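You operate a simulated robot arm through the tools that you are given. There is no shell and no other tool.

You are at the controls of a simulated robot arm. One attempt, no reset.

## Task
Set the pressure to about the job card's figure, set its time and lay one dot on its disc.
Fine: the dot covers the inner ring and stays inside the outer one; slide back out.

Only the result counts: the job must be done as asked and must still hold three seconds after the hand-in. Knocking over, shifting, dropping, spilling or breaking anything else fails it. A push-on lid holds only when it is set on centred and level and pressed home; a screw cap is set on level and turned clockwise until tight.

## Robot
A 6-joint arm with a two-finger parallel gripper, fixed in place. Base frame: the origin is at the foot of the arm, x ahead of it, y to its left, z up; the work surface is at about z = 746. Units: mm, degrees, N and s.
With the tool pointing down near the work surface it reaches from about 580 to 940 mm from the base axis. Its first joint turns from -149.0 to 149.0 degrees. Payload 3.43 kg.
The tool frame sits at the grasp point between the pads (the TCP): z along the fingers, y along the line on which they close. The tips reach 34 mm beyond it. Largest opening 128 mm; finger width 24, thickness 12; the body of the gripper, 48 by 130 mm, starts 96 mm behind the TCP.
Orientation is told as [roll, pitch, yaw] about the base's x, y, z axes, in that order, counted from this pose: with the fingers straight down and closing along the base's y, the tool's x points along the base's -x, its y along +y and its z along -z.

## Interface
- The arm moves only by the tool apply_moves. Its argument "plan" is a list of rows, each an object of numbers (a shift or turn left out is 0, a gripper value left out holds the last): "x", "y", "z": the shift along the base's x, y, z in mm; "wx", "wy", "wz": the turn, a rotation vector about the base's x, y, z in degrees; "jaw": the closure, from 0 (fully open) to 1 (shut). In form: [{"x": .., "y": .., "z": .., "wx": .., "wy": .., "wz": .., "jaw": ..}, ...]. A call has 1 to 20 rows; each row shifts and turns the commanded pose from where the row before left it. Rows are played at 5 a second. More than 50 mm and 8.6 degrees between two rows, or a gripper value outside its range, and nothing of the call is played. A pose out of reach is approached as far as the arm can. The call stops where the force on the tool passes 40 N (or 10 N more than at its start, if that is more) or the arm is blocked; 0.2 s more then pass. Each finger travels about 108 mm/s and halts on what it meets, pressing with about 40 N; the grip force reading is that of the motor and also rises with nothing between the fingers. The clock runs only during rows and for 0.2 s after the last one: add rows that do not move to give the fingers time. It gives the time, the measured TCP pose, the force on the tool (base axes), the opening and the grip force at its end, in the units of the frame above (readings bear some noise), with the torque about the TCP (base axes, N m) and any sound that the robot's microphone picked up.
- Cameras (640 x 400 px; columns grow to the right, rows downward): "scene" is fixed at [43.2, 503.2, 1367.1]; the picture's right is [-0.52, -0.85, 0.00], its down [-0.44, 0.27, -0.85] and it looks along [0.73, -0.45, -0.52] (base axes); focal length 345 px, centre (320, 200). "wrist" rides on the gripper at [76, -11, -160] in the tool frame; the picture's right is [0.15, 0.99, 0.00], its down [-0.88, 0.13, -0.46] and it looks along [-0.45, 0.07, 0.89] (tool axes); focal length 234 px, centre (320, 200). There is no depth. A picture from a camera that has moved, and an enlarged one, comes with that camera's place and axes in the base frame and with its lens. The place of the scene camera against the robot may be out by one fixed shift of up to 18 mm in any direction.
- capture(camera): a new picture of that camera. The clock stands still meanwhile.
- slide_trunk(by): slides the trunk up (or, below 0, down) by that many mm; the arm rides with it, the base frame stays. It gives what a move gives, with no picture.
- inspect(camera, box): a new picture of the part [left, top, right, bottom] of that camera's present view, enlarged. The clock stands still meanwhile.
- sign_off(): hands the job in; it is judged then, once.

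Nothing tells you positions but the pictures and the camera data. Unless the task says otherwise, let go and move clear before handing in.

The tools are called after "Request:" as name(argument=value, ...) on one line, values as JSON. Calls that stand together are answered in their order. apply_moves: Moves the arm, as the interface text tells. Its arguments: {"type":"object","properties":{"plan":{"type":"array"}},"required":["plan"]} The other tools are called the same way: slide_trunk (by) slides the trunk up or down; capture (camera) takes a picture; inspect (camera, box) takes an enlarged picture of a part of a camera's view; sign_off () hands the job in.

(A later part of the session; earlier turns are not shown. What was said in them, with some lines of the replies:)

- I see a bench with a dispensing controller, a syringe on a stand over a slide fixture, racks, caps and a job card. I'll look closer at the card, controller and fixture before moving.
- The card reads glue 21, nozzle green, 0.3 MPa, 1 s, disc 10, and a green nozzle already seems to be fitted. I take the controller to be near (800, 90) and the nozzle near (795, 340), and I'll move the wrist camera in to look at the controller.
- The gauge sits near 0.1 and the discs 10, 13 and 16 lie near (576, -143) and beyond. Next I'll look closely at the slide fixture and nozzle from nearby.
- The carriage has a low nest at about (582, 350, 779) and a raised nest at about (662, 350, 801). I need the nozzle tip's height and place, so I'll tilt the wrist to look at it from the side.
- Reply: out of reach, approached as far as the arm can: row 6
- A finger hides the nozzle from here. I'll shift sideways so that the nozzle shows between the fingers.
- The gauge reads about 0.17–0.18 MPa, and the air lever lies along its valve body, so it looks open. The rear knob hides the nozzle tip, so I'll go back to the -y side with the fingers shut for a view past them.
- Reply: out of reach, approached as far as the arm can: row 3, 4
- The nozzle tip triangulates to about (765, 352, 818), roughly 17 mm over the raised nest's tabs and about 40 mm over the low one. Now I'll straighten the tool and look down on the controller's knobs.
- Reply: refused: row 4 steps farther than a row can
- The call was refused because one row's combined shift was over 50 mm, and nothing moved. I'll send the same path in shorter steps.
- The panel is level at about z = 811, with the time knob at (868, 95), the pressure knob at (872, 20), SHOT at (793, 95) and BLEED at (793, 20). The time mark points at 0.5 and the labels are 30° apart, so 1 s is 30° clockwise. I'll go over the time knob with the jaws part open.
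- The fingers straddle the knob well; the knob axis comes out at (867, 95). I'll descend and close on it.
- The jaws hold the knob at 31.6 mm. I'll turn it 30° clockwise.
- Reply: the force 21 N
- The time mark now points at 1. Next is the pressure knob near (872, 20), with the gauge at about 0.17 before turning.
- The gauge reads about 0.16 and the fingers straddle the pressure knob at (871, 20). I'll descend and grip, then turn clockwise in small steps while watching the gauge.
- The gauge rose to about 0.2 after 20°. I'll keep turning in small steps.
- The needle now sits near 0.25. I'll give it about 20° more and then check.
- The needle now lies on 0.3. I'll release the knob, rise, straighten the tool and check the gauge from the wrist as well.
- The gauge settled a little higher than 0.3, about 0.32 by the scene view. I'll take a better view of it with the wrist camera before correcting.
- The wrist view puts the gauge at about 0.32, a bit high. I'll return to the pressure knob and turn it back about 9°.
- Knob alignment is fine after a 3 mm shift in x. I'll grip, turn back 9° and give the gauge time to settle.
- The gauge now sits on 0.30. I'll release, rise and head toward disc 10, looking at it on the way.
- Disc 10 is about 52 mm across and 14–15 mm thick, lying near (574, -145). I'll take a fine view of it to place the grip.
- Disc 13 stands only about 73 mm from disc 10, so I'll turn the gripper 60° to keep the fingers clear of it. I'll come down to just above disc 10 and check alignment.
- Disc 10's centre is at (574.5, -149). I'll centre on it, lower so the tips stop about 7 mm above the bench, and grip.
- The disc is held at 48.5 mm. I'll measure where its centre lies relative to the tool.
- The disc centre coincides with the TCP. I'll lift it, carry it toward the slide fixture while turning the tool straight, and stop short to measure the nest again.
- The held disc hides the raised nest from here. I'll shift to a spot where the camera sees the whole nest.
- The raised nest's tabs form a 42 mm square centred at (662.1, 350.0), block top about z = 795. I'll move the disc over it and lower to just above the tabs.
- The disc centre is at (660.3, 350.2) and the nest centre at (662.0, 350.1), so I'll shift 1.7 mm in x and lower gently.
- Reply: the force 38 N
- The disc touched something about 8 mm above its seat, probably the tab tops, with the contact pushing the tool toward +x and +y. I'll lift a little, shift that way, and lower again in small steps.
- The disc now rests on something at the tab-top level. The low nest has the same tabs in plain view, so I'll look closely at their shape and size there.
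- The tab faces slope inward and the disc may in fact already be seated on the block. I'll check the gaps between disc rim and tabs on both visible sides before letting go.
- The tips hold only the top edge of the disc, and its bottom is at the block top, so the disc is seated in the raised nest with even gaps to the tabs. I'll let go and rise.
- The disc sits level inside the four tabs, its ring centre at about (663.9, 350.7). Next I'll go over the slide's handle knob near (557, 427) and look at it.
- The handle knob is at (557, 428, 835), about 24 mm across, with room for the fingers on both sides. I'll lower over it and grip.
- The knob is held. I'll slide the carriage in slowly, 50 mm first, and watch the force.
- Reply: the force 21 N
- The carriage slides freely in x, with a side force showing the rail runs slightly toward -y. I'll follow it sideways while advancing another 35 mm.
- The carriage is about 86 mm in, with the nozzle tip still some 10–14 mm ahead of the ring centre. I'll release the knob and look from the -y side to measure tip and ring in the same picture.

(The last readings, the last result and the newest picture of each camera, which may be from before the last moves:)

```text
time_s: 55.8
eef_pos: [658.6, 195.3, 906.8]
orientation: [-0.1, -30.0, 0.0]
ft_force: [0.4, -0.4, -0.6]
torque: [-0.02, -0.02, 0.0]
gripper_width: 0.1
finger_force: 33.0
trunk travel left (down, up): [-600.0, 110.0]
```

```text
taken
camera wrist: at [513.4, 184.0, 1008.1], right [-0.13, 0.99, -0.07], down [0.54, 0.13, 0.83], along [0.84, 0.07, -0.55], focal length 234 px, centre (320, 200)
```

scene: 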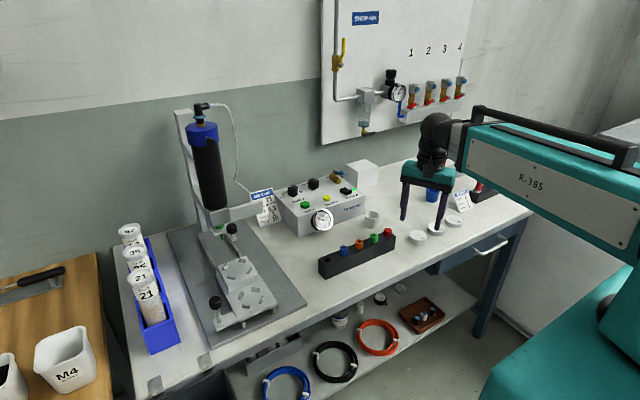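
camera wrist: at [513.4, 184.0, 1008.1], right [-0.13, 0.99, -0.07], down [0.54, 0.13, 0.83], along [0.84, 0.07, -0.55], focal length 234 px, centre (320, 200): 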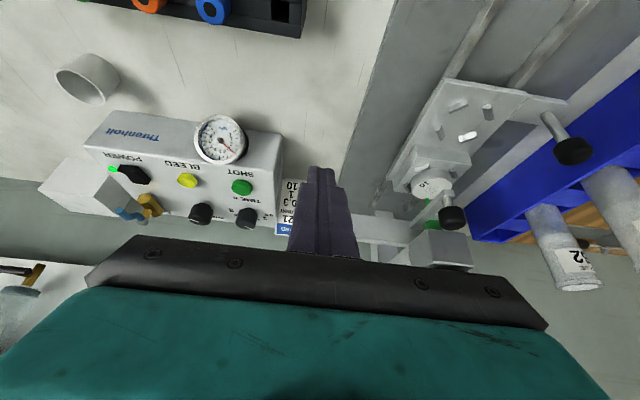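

Request:
inspect(camera="wrist", box=[400, 165, 464, 225])

Request:
inspect(camera="scene", box=[204, 220, 252, 260])

Request:
inspect(camera="wrist", box=[196, 110, 248, 165])

```text
6.67 times, centred on (432, 195) of wrist
camera zoom: at [513.4, 184.0, 1008.1], right [-0.13, 0.99, -0.07], down [0.54, 0.13, 0.83], along [0.84, 0.07, -0.55], focal length 1561 px, centre (-427, 233)
```

zoom: 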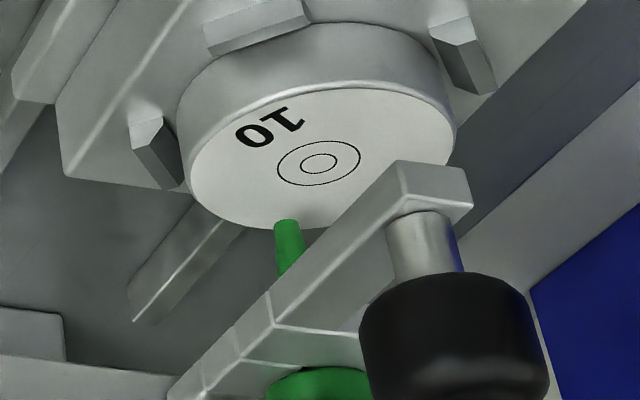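

```text
10.00 times, centred on (228, 240) of scene
camera zoom: at [43.2, 503.2, 1367.1], right [-0.52, -0.85, 0.0], down [-0.44, 0.27, -0.85], along [0.73, -0.45, -0.52], focal length 3454 px, centre (1240, -200)
```

zoom: 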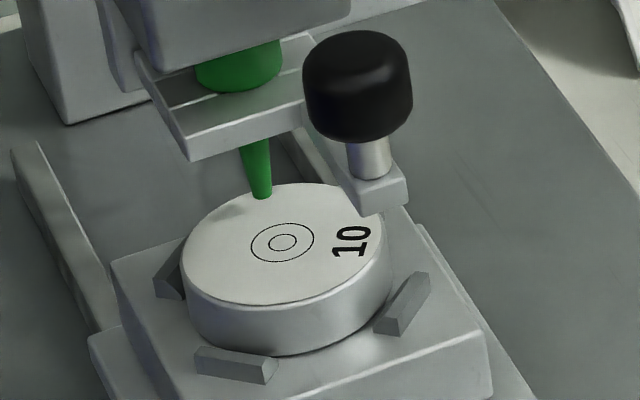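

```text
7.27 times, centred on (222, 138) of wrist
camera zoom: at [513.4, 184.0, 1008.1], right [-0.13, 0.99, -0.07], down [0.54, 0.13, 0.83], along [0.84, 0.07, -0.55], focal length 1703 px, centre (1033, 654)
```

zoom: 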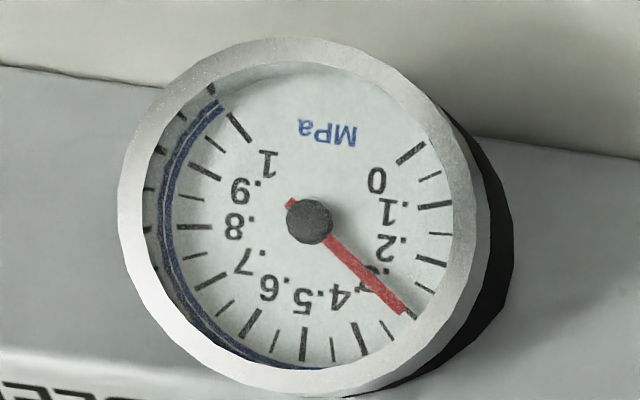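

Gauge still reads 0.30. Both views together put the nozzle tip about 4.9 mm above the disc and 14.4 mm ahead of the ring centre, sideways within half a millimetre. I'll return to the knob and slide in that much further.

Request:
apply_moves(plan=[{"z": 8, "y": 8}, {"x": -7, "y": 45, "z": 5, "wy": 6}, {"x": -7, "y": 45, "z": 5, "wy": 6}, {"y": 45, "wy": 6, "jaw": 0.62}, {"y": 45, "wy": 6}, {"y": 45, "wy": 6}, {}, {}])

Request:
inspect(camera="wrist", box=[250, 90, 394, 180])

```text
time_s: 57.6
eef_pos: [646.0, 428.9, 923.2]
orientation: [0.1, 0.0, -0.1]
ft_force: [0.1, -0.6, 0.3]
torque: [0.02, 0.0, -0.02]
gripper_width: 48.6
finger_force: 0.0
trunk travel left (down, up): [-600.0, 110.0]
```

```text
4.44 times, centred on (322, 135) of wrist
camera zoom: at [569.6, 417.4, 1083.3], right [-0.15, 0.99, 0.0], down [0.88, 0.13, 0.46], along [0.45, 0.07, -0.89], focal length 1041 px, centre (311, 489)
```

zoom: 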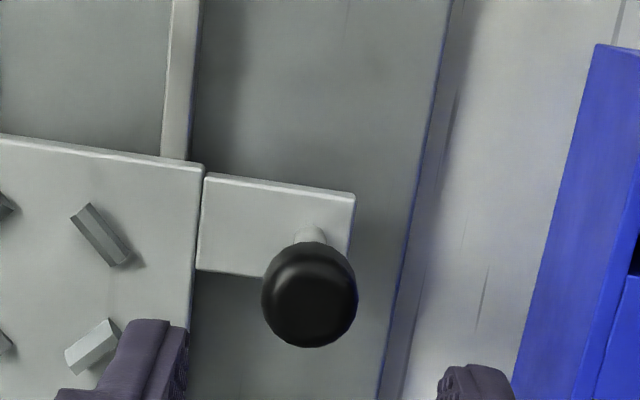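

The knob is at (643.3, 428). I'll lower, grip and advance 14.4 mm gently.

Request:
apply_moves(plan=[{"x": -2.3, "y": -0.5, "z": -20}, {"z": -25}, {"z": -15}, {"z": -6}, {"jaw": 1}, {}, {}])

Request:
apply_moves(plan=[{"x": 2}, {"x": 3}, {"x": 3.4}, {"x": 3}, {"x": 2}, {"x": 1}, {}])

Request:
inspect(camera="scene", box=[204, 215, 252, 255])

```text
time_s: 59.2
eef_pos: [641.8, 427.5, 858.2]
orientation: [0.0, 0.0, 0.0]
ft_force: [0.9, 8.7, 0.7]
torque: [-0.07, -0.1, -0.01]
gripper_width: 23.3
finger_force: 44.9
trunk travel left (down, up): [-600.0, 110.0]
```

```text
time_s: 60.8
eef_pos: [657.2, 427.7, 858.5]
orientation: [0.0, -0.1, 0.0]
ft_force: [2.9, 14.0, -9.6]
torque: [0.89, -0.36, -0.01]
gripper_width: 23.6
finger_force: 45.5
trunk travel left (down, up): [-600.0, 110.0]
```

```text
10.00 times, centred on (228, 235) of scene
camera zoom: at [43.2, 503.2, 1367.1], right [-0.52, -0.85, 0.0], down [-0.44, 0.27, -0.85], along [0.73, -0.45, -0.52], focal length 3454 px, centre (1240, -150)
```

zoom: 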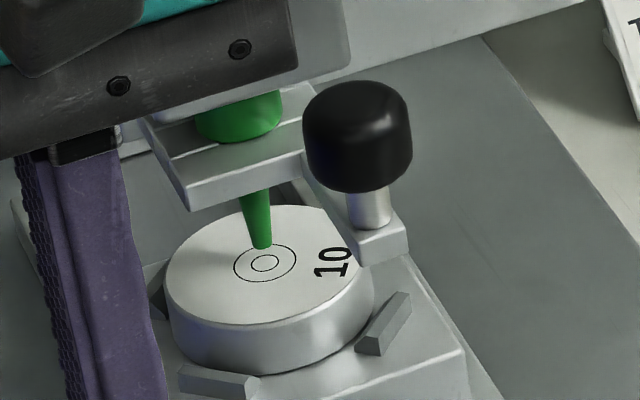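

By the scene view the tip is now within about half a millimetre of the ring centre. I'll release the knob and confirm from the side.

Request:
apply_moves(plan=[{"jaw": 0.62}, {}, {"z": 30}, {"z": 40}, {"y": -45, "wy": -6, "jaw": 1}, {"y": -45, "wy": -6}, {"y": -45, "wy": -6}, {"y": -45, "z": -5, "wy": -6}, {"y": -45, "z": -5, "wy": -6}, {"z": -8, "y": -8}, {}, {}])

Request:
inspect(camera="wrist", box=[400, 165, 464, 225])

Request:
inspect(camera="scene", box=[212, 220, 244, 250])

```text
time_s: 63.4
eef_pos: [658.2, 192.9, 912.6]
orientation: [0.0, -30.0, 0.0]
ft_force: [0.1, 0.9, 0.6]
torque: [0.02, 0.02, 0.01]
gripper_width: 0.0
finger_force: 32.8
out of reach, approached as far as the arm can: row 10
trunk travel left (down, up): [-600.0, 110.0]
```

```text
6.67 times, centred on (432, 195) of wrist
camera zoom: at [513.5, 183.4, 1014.3], right [-0.13, 0.99, -0.07], down [0.54, 0.13, 0.83], along [0.83, 0.07, -0.55], focal length 1561 px, centre (-427, 233)
```

zoom: 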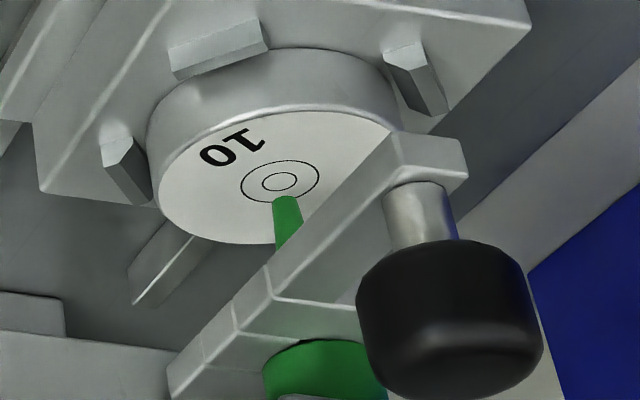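

```text
13.33 times, centred on (228, 235) of scene
camera zoom: at [43.2, 503.2, 1367.1], right [-0.52, -0.85, 0.0], down [-0.44, 0.27, -0.85], along [0.73, -0.45, -0.52], focal length 4605 px, centre (1547, -267)
```

zoom: 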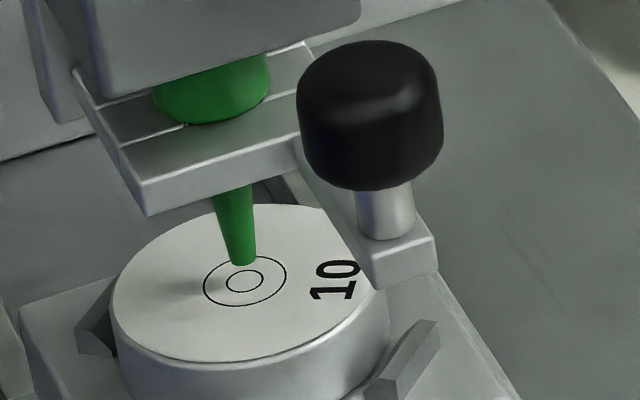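

Request:
inspect(camera="wrist", box=[414, 182, 440, 200])

Request:
inspect(camera="scene", box=[220, 232, 236, 244])

```text
16.00 times, centred on (427, 191) of wrist
camera zoom: at [513.5, 183.4, 1014.3], right [-0.13, 0.99, -0.07], down [0.54, 0.13, 0.83], along [0.83, 0.07, -0.55], focal length 3747 px, centre (-1392, 344)
```

zoom: 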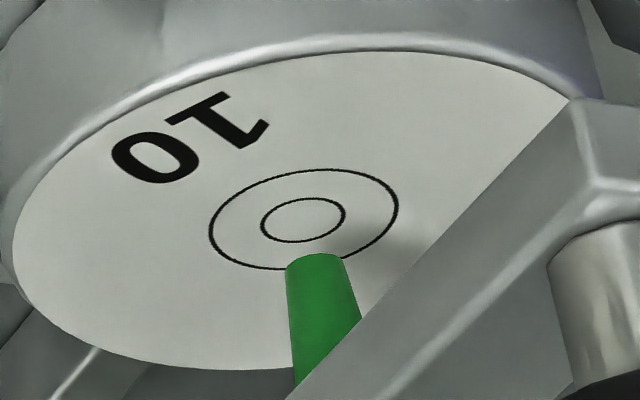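

```text
16.00 times, centred on (228, 238) of scene
camera zoom: at [43.2, 503.2, 1367.1], right [-0.52, -0.85, 0.0], down [-0.44, 0.27, -0.85], along [0.73, -0.45, -0.52], focal length 5526 px, centre (1792, -408)
```

zoom: 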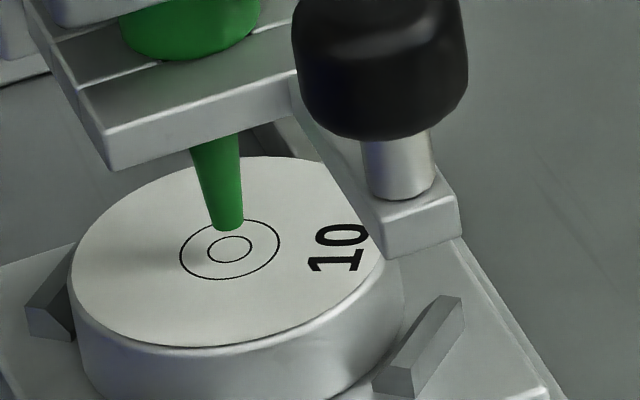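

Measured finely in both views, the ring centre has gone about 0.8 mm past the tip (gap about 5.8 mm, sideways about 0.3 mm). I'll go back to the knob for a 0.8 mm correction.

Request:
apply_moves(plan=[{"z": 4, "y": 8}, {"y": 45, "z": 5, "wy": 6}, {"y": 45, "z": 5, "wy": 6}, {"y": 45, "wy": 6, "jaw": 0.62}, {"y": 45, "wy": 6}, {"y": 45, "wy": 6}, {}, {}])

Request:
inspect(camera="wrist", box=[250, 90, 394, 180])

```text
time_s: 65.2
eef_pos: [656.5, 429.0, 925.2]
orientation: [0.1, -0.1, -0.1]
ft_force: [0.7, 0.2, -0.1]
torque: [0.05, -0.01, -0.01]
gripper_width: 48.9
finger_force: 0.0
trunk travel left (down, up): [-600.0, 110.0]
```

```text
4.44 times, centred on (322, 135) of wrist
camera zoom: at [580.3, 418.6, 1086.6], right [-0.15, 0.99, 0.0], down [0.88, 0.13, 0.46], along [0.45, 0.07, -0.89], focal length 1041 px, centre (311, 489)
```

zoom: 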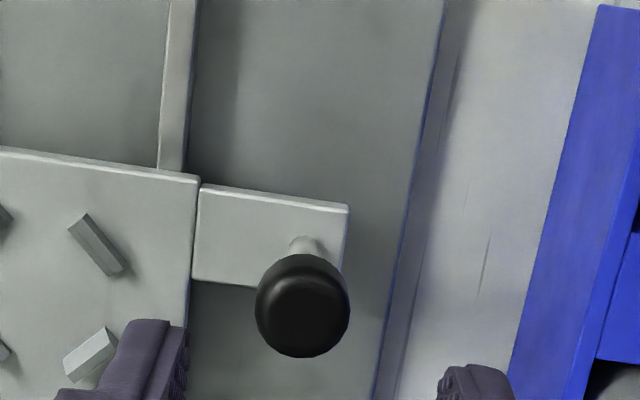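

Request:
apply_moves(plan=[{"x": 1.5, "y": -1.6, "z": -20}, {"z": -25}, {"z": -15}, {"z": -8}, {"jaw": 1}, {}, {}])

Request:
apply_moves(plan=[{"x": -0.4}, {"x": -0.4}, {}, {}])

Request:
inspect(camera="scene", box=[220, 232, 236, 244])

```text
time_s: 66.8
eef_pos: [659.7, 427.9, 858.8]
orientation: [0.0, 0.0, 0.0]
ft_force: [0.7, 9.2, 0.5]
torque: [-0.08, -0.08, -0.01]
gripper_width: 23.4
finger_force: 44.6
trunk travel left (down, up): [-600.0, 110.0]
```

```text
time_s: 67.8
eef_pos: [659.1, 426.8, 856.4]
orientation: [0.0, -0.1, 0.0]
ft_force: [3.2, 13.2, 1.9]
torque: [0.05, -0.23, -0.06]
gripper_width: 23.1
finger_force: 45.3
trunk travel left (down, up): [-600.0, 110.0]
```

```text
16.00 times, centred on (228, 238) of scene
camera zoom: at [43.2, 503.2, 1367.1], right [-0.52, -0.85, 0.0], down [-0.44, 0.27, -0.85], along [0.73, -0.45, -0.52], focal length 5526 px, centre (1792, -408)
```

zoom: 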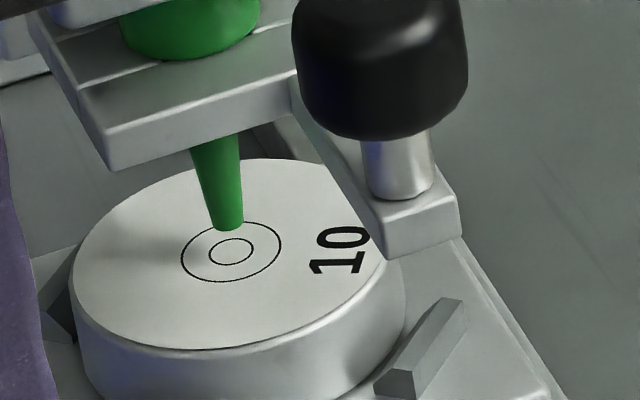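

The ring centre now lies under the tip. I'll let go of the knob, rise and go over the SHOT button at (793, 95) with the fingers shut.

Request:
apply_moves(plan=[{"jaw": 0.62}, {}, {"z": 30}, {"z": 40}, {"y": -45}, {"y": -45}, {"y": -45, "jaw": 1}, {"y": -45}, {"y": -45}, {"y": -45}, {"y": -45}, {"y": -17, "x": 40}, {"x": 45}, {"x": 45}, {}])

Request:
capture(camera="wrist")

Request:
inspect(camera="scene", box=[212, 226, 244, 250])

```text
time_s: 71.0
eef_pos: [790.5, 93.7, 927.1]
orientation: [0.0, 0.0, -0.1]
ft_force: [0.0, 0.0, -0.5]
torque: [-0.02, 0.05, 0.0]
gripper_width: 0.0
finger_force: 33.3
trunk travel left (down, up): [-600.0, 110.0]
```

```text
taken
camera wrist: at [715.4, 83.0, 1087.5], right [-0.15, 0.99, 0.0], down [0.88, 0.13, 0.46], along [0.45, 0.07, -0.89], focal length 234 px, centre (320, 200)
```

wrist: 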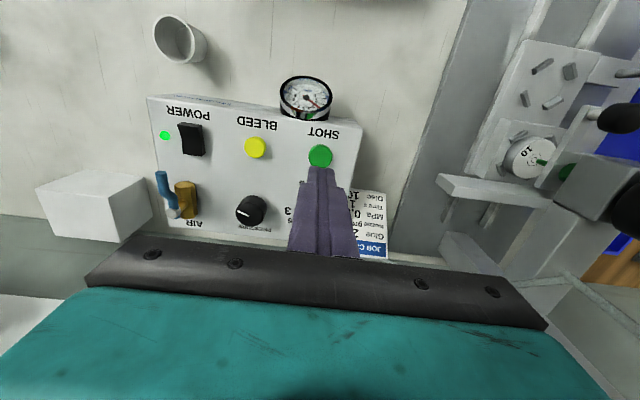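

```text
16.00 times, centred on (228, 238) of scene
camera zoom: at [43.2, 503.2, 1367.1], right [-0.52, -0.85, 0.0], down [-0.44, 0.27, -0.85], along [0.73, -0.45, -0.52], focal length 5526 px, centre (1792, -408)
```

zoom: 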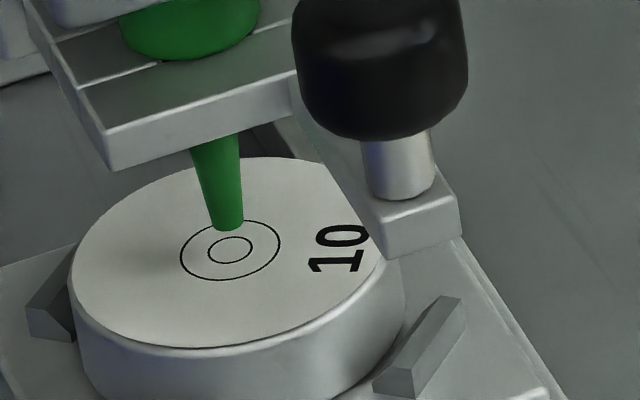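

Request:
inspect(camera="wrist", box=[512, 136, 560, 172])

Request:
inspect(camera="wrist", box=[280, 120, 376, 200])

```text
11.11 times, centred on (536, 154) of wrist
camera zoom: at [715.4, 83.0, 1087.5], right [-0.15, 0.99, 0.0], down [0.88, 0.13, 0.46], along [0.45, 0.07, -0.89], focal length 2602 px, centre (-2080, 711)
```

zoom: 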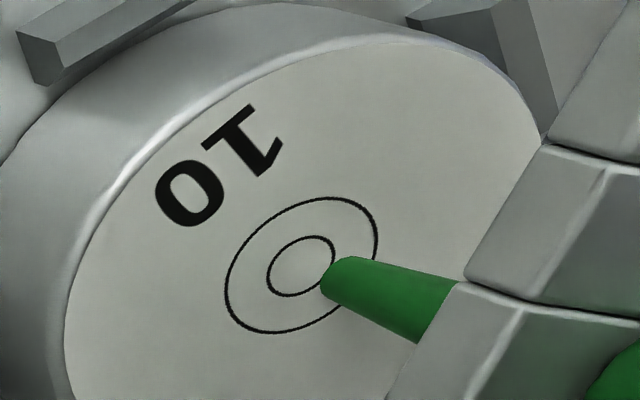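

```text
5.00 times, centred on (328, 160) of wrist
camera zoom: at [715.4, 83.0, 1087.5], right [-0.15, 0.99, 0.0], down [0.88, 0.13, 0.46], along [0.45, 0.07, -0.89], focal length 1171 px, centre (280, 400)
```

zoom: 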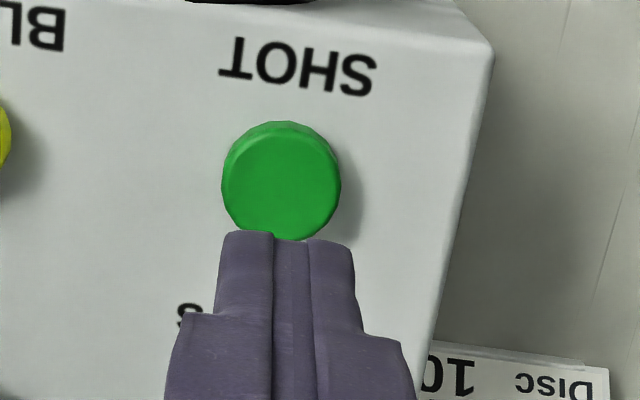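

Three views agree: the tip is about 0.4 mm and 0.3 mm off the ring centre with a gap near 5.7 mm, which is good. I'll move exactly over SHOT at (794, 95) and come down close to it.

Request:
apply_moves(plan=[{"x": 2.5, "y": 1, "z": -25}, {"z": -25}, {"z": -14}, {}])

Request:
inspect(camera="scene", box=[270, 160, 366, 230])

Request:
inspect(camera="wrist", box=[280, 120, 376, 200])

```text
time_s: 72.0
eef_pos: [791.9, 96.9, 863.6]
orientation: [0.0, 0.0, -0.1]
ft_force: [0.2, -0.3, -0.2]
torque: [0.0, 0.04, 0.0]
gripper_width: 0.0
finger_force: 32.9
trunk travel left (down, up): [-600.0, 110.0]
```

```text
5.71 times, centred on (318, 195) of scene
camera zoom: at [43.2, 503.2, 1367.1], right [-0.52, -0.85, 0.0], down [-0.44, 0.27, -0.85], along [0.73, -0.45, -0.52], focal length 1974 px, centre (331, 229)
```

zoom: 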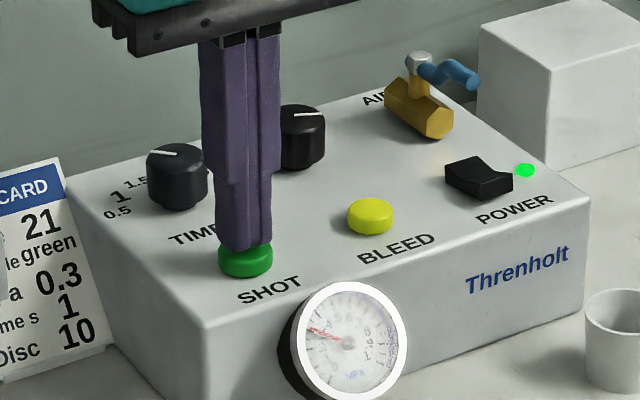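

```text
5.00 times, centred on (328, 160) of wrist
camera zoom: at [716.6, 85.1, 1023.7], right [-0.15, 0.99, 0.0], down [0.88, 0.13, 0.46], along [0.45, 0.07, -0.89], focal length 1171 px, centre (280, 400)
```

zoom: 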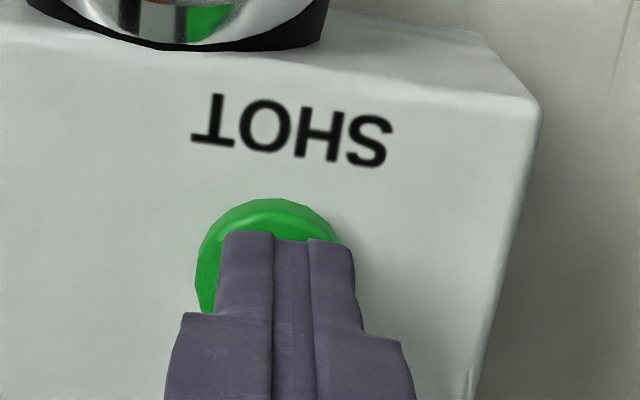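

The shut fingertips are centred over SHOT, a few millimetres above it. I'll press once and come straight back up.

Request:
apply_moves(plan=[{"y": -1, "z": -4}, {"z": -2}, {"z": -2}, {"z": -2}, {"z": -2}, {}, {"z": 6}, {"z": 8}, {}])

Request:
inspect(camera="scene", box=[212, 226, 244, 250])

```text
time_s: 74.0
eef_pos: [791.6, 94.1, 866.2]
orientation: [0.0, 0.1, -0.1]
ft_force: [0.9, -0.2, -0.2]
torque: [0.04, 0.02, -0.02]
gripper_width: 0.2
finger_force: 33.0
trunk travel left (down, up): [-600.0, 110.0]
heard: click
```

```text
16.00 times, centred on (228, 238) of scene
camera zoom: at [43.2, 503.2, 1367.1], right [-0.52, -0.85, 0.0], down [-0.44, 0.27, -0.85], along [0.73, -0.45, -0.52], focal length 5526 px, centre (1792, -408)
```

zoom: 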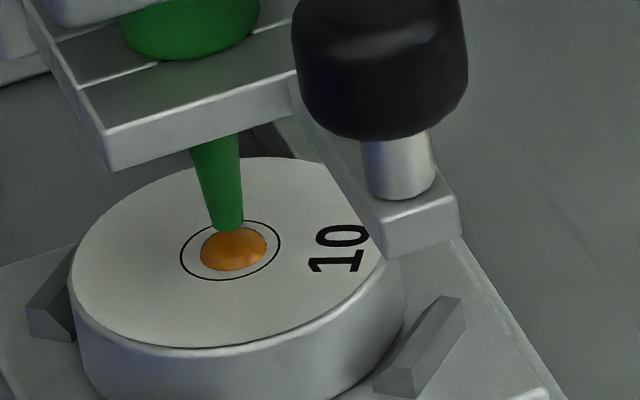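

A click, and a single orange dot now covers the inner ring and stays inside the outer one. I'll go back to the handle knob to slide the carriage out.

Request:
apply_moves(plan=[{"z": 30}, {"z": 31}, {"x": -45}, {"x": -45}, {"x": -44}, {"y": 45}, {"y": 45}, {"y": 45}, {"y": 45}, {"y": 45, "jaw": 0.62}, {"y": 45}, {"y": 45}, {"y": 18}, {}, {}])

Request:
inspect(camera="wrist", box=[250, 90, 394, 180])

Request:
inspect(camera="scene", box=[212, 226, 244, 250])

```text
time_s: 77.2
eef_pos: [657.7, 428.3, 927.3]
orientation: [0.0, 0.0, -0.1]
ft_force: [0.2, -0.4, -0.2]
torque: [-0.01, 0.0, -0.04]
gripper_width: 48.6
finger_force: 0.1
trunk travel left (down, up): [-600.0, 110.0]
```

```text
4.44 times, centred on (322, 135) of wrist
camera zoom: at [582.8, 417.2, 1087.8], right [-0.15, 0.99, 0.0], down [0.88, 0.13, 0.46], along [0.45, 0.07, -0.89], focal length 1041 px, centre (311, 489)
```

zoom: 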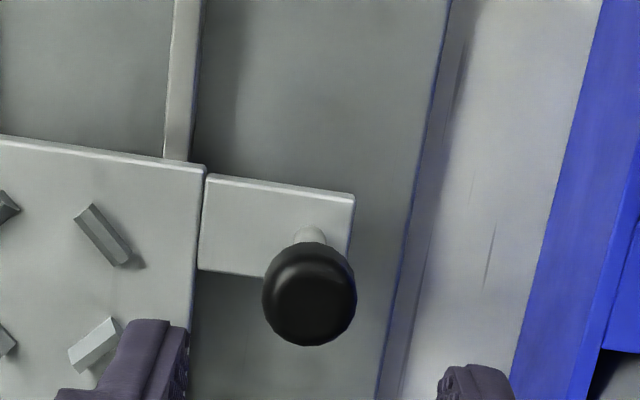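

```text
16.00 times, centred on (228, 238) of scene
camera zoom: at [43.2, 503.2, 1367.1], right [-0.52, -0.85, 0.0], down [-0.44, 0.27, -0.85], along [0.73, -0.45, -0.52], focal length 5526 px, centre (1792, -408)
```

zoom: 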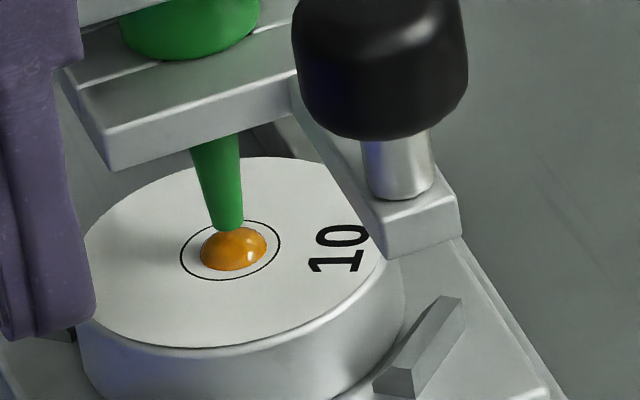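

The dot has set into a dome inside the outer ring. The knob is at (657.7, 428); I'll grip it and slide the carriage back out gently.

Request:
apply_moves(plan=[{"x": -1, "y": -0.5, "z": -20}, {"z": -25}, {"z": -15}, {"z": -9}, {"jaw": 1}, {}, {}])

Request:
apply_moves(plan=[{"x": -1}, {"x": -2}, {"x": -3}, {"x": -4}, {"x": -5}, {"x": -6}, {"x": -7}, {"x": -7}, {"x": -6}, {"x": -4}, {"x": -3}, {"x": -2}, {}])

Request:
inspect(camera="scene", box=[180, 210, 276, 290])

```text
time_s: 78.8
eef_pos: [658.7, 427.8, 857.6]
orientation: [0.0, 0.0, 0.0]
ft_force: [-0.1, 0.8, 0.1]
torque: [0.29, 0.01, 0.04]
gripper_width: 23.3
finger_force: 45.0
trunk travel left (down, up): [-600.0, 110.0]
```

```text
time_s: 81.6
eef_pos: [606.8, 427.6, 857.6]
orientation: [0.0, 0.0, 0.0]
ft_force: [0.6, 12.4, 3.9]
torque: [0.63, 0.09, 0.0]
gripper_width: 23.6
finger_force: 44.9
trunk travel left (down, up): [-600.0, 110.0]
```

```text
5.00 times, centred on (228, 250) of scene
camera zoom: at [43.2, 503.2, 1367.1], right [-0.52, -0.85, 0.0], down [-0.44, 0.27, -0.85], along [0.73, -0.45, -0.52], focal length 1727 px, centre (780, -50)
```

zoom: 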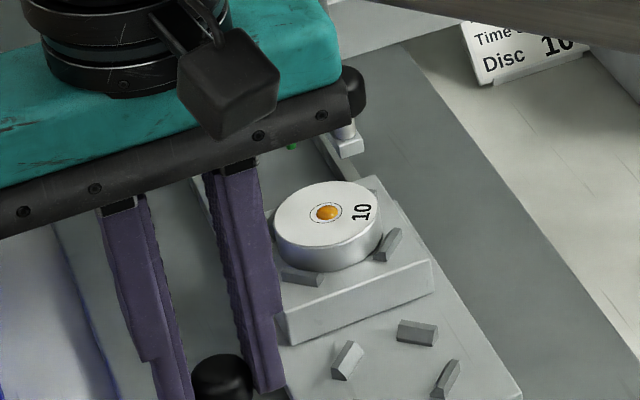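

Half way out with the dot intact. I'll ease the side force and bring the carriage back the remaining 49 mm.

Request:
apply_moves(plan=[{"y": 0.8}, {"x": -2}, {"x": -3}, {"x": -5}, {"x": -6}, {"x": -7}, {"x": -7}, {"x": -6}, {"x": -5}, {"x": -4}, {"x": -2}, {"x": -2}, {}])

Request:
inspect(camera="scene", box=[150, 230, 278, 340])

```text
time_s: 84.4
eef_pos: [557.2, 427.8, 858.9]
orientation: [0.0, 0.1, -0.1]
ft_force: [1.9, -3.4, 0.5]
torque: [0.24, 0.2, 0.02]
gripper_width: 23.6
finger_force: 45.0
trunk travel left (down, up): [-600.0, 110.0]
```

```text
3.64 times, centred on (214, 285) of scene
camera zoom: at [43.2, 503.2, 1367.1], right [-0.52, -0.85, 0.0], down [-0.44, 0.27, -0.85], along [0.73, -0.45, -0.52], focal length 1256 px, centre (706, -109)
```

zoom: 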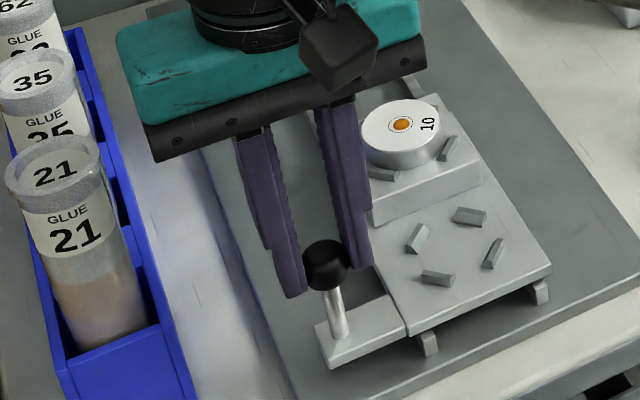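

The carriage is back where it started, with the dot intact. I'll release the knob, rise clear and inspect the result.

Request:
apply_moves(plan=[{"jaw": 0.62}, {}, {"z": 30}, {"z": 40}, {"y": -40}, {"y": -40, "z": 30}, {"y": -30, "z": 30}, {}])

Request:
capture(camera="wrist")

Request:
capture(camera="scene")

```text
time_s: 86.2
eef_pos: [560.7, 317.4, 989.6]
orientation: [0.0, 0.0, 0.1]
ft_force: [0.2, 0.1, 0.5]
torque: [0.03, 0.0, 0.01]
gripper_width: 48.6
finger_force: 0.1
trunk travel left (down, up): [-600.0, 110.0]
```

```text
taken
camera wrist: at [484.0, 306.5, 1149.4], right [-0.15, 0.99, 0.0], down [0.88, 0.13, 0.46], along [0.45, 0.07, -0.89], focal length 234 px, centre (320, 200)
```

wrist: 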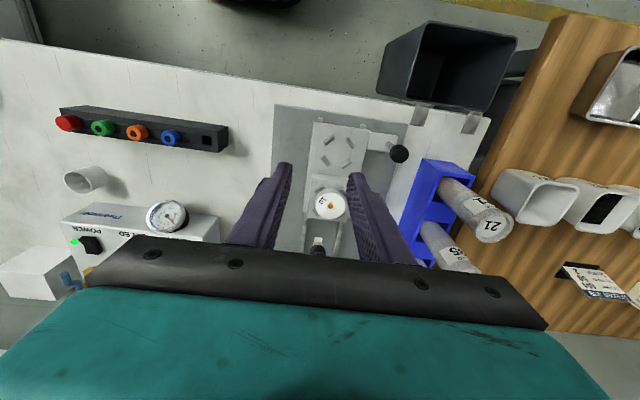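

```text
taken
```

scene: 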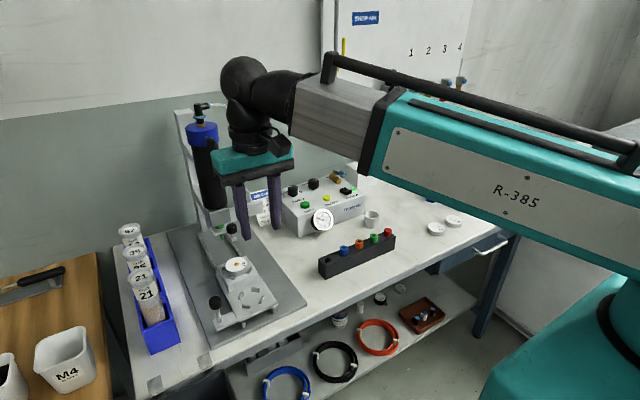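

Request:
inspect(camera="wrist", box=[305, 185, 353, 225])

Request:
inspect(camera="scene", box=[298, 200, 346, 235])

Request:
inspect(camera="scene", box=[200, 225, 290, 330])

```text
10.00 times, centred on (329, 205) of wrist
camera zoom: at [484.0, 306.5, 1149.4], right [-0.15, 0.99, 0.0], down [0.88, 0.13, 0.46], along [0.45, 0.07, -0.89], focal length 2342 px, centre (230, 150)
```

zoom: 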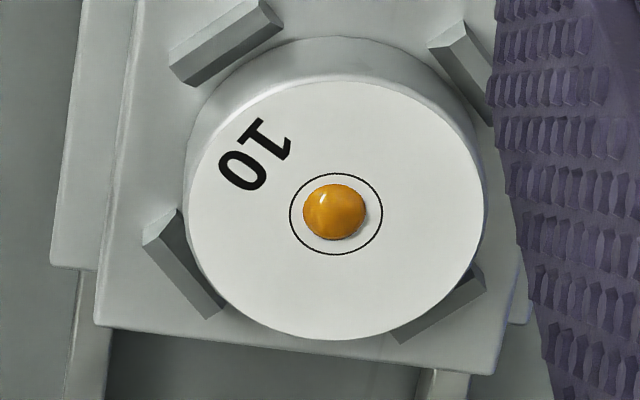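

```text
11.43 times, centred on (322, 218) of scene
camera zoom: at [43.2, 503.2, 1367.1], right [-0.52, -0.85, 0.0], down [-0.44, 0.27, -0.85], along [0.73, -0.45, -0.52], focal length 3947 px, centre (297, 0)
```

zoom: 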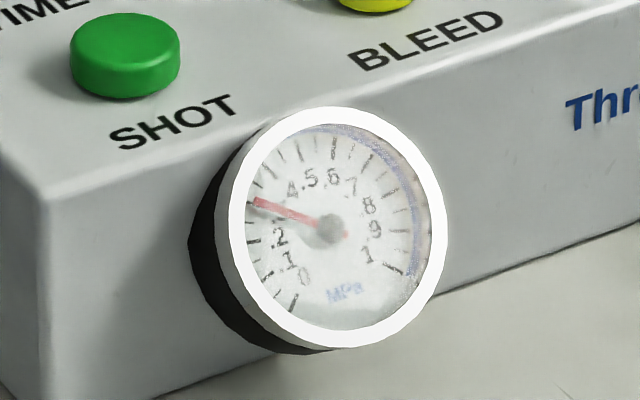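

```text
3.81 times, centred on (245, 278) of scene
camera zoom: at [43.2, 503.2, 1367.1], right [-0.52, -0.85, 0.0], down [-0.44, 0.27, -0.85], along [0.73, -0.45, -0.52], focal length 1316 px, centre (606, -95)
```

zoom: 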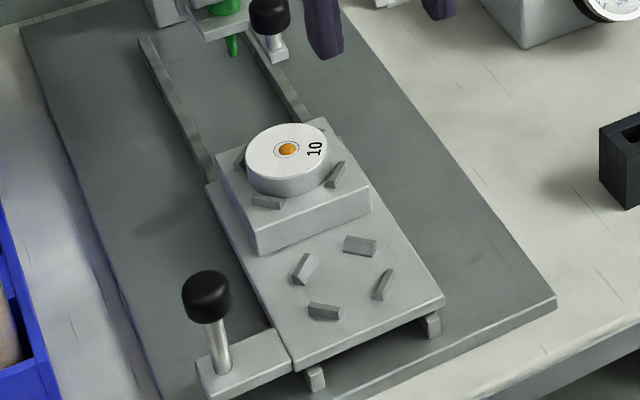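

The dot covers the inner ring and sits well inside the outer one. The slide is fully back out, the gauge reads 0.30, the time knob is on 1 and the arm is clear, so I'm handing in.

Request:
sign_off()

```text
The job is handed in.
```

I set the pressure and the time, laid one dot on disc 10, and handed the job in; no verdict has come back yet. Nothing else was knocked or moved that I could see.

- **Pressure:** the gauge read about 0.30 MPa when set, and it still did after the shot.
- **Time:** the knob mark is on 1 s.
- **Dot:** I pressed SHOT once, and one orange dot came out. It covers the inner ring completely and stays inside the outer ring, nearly centred.
- **Slide:** the carriage is back out at its starting position. Disc 10 is still seated in the raised nest, and the arm is clear.

The card also asks for glue 21 and a green nozzle. A green nozzle was already fitted. I took the glue already in the barrel as given, because the task didn't ask me to change it.
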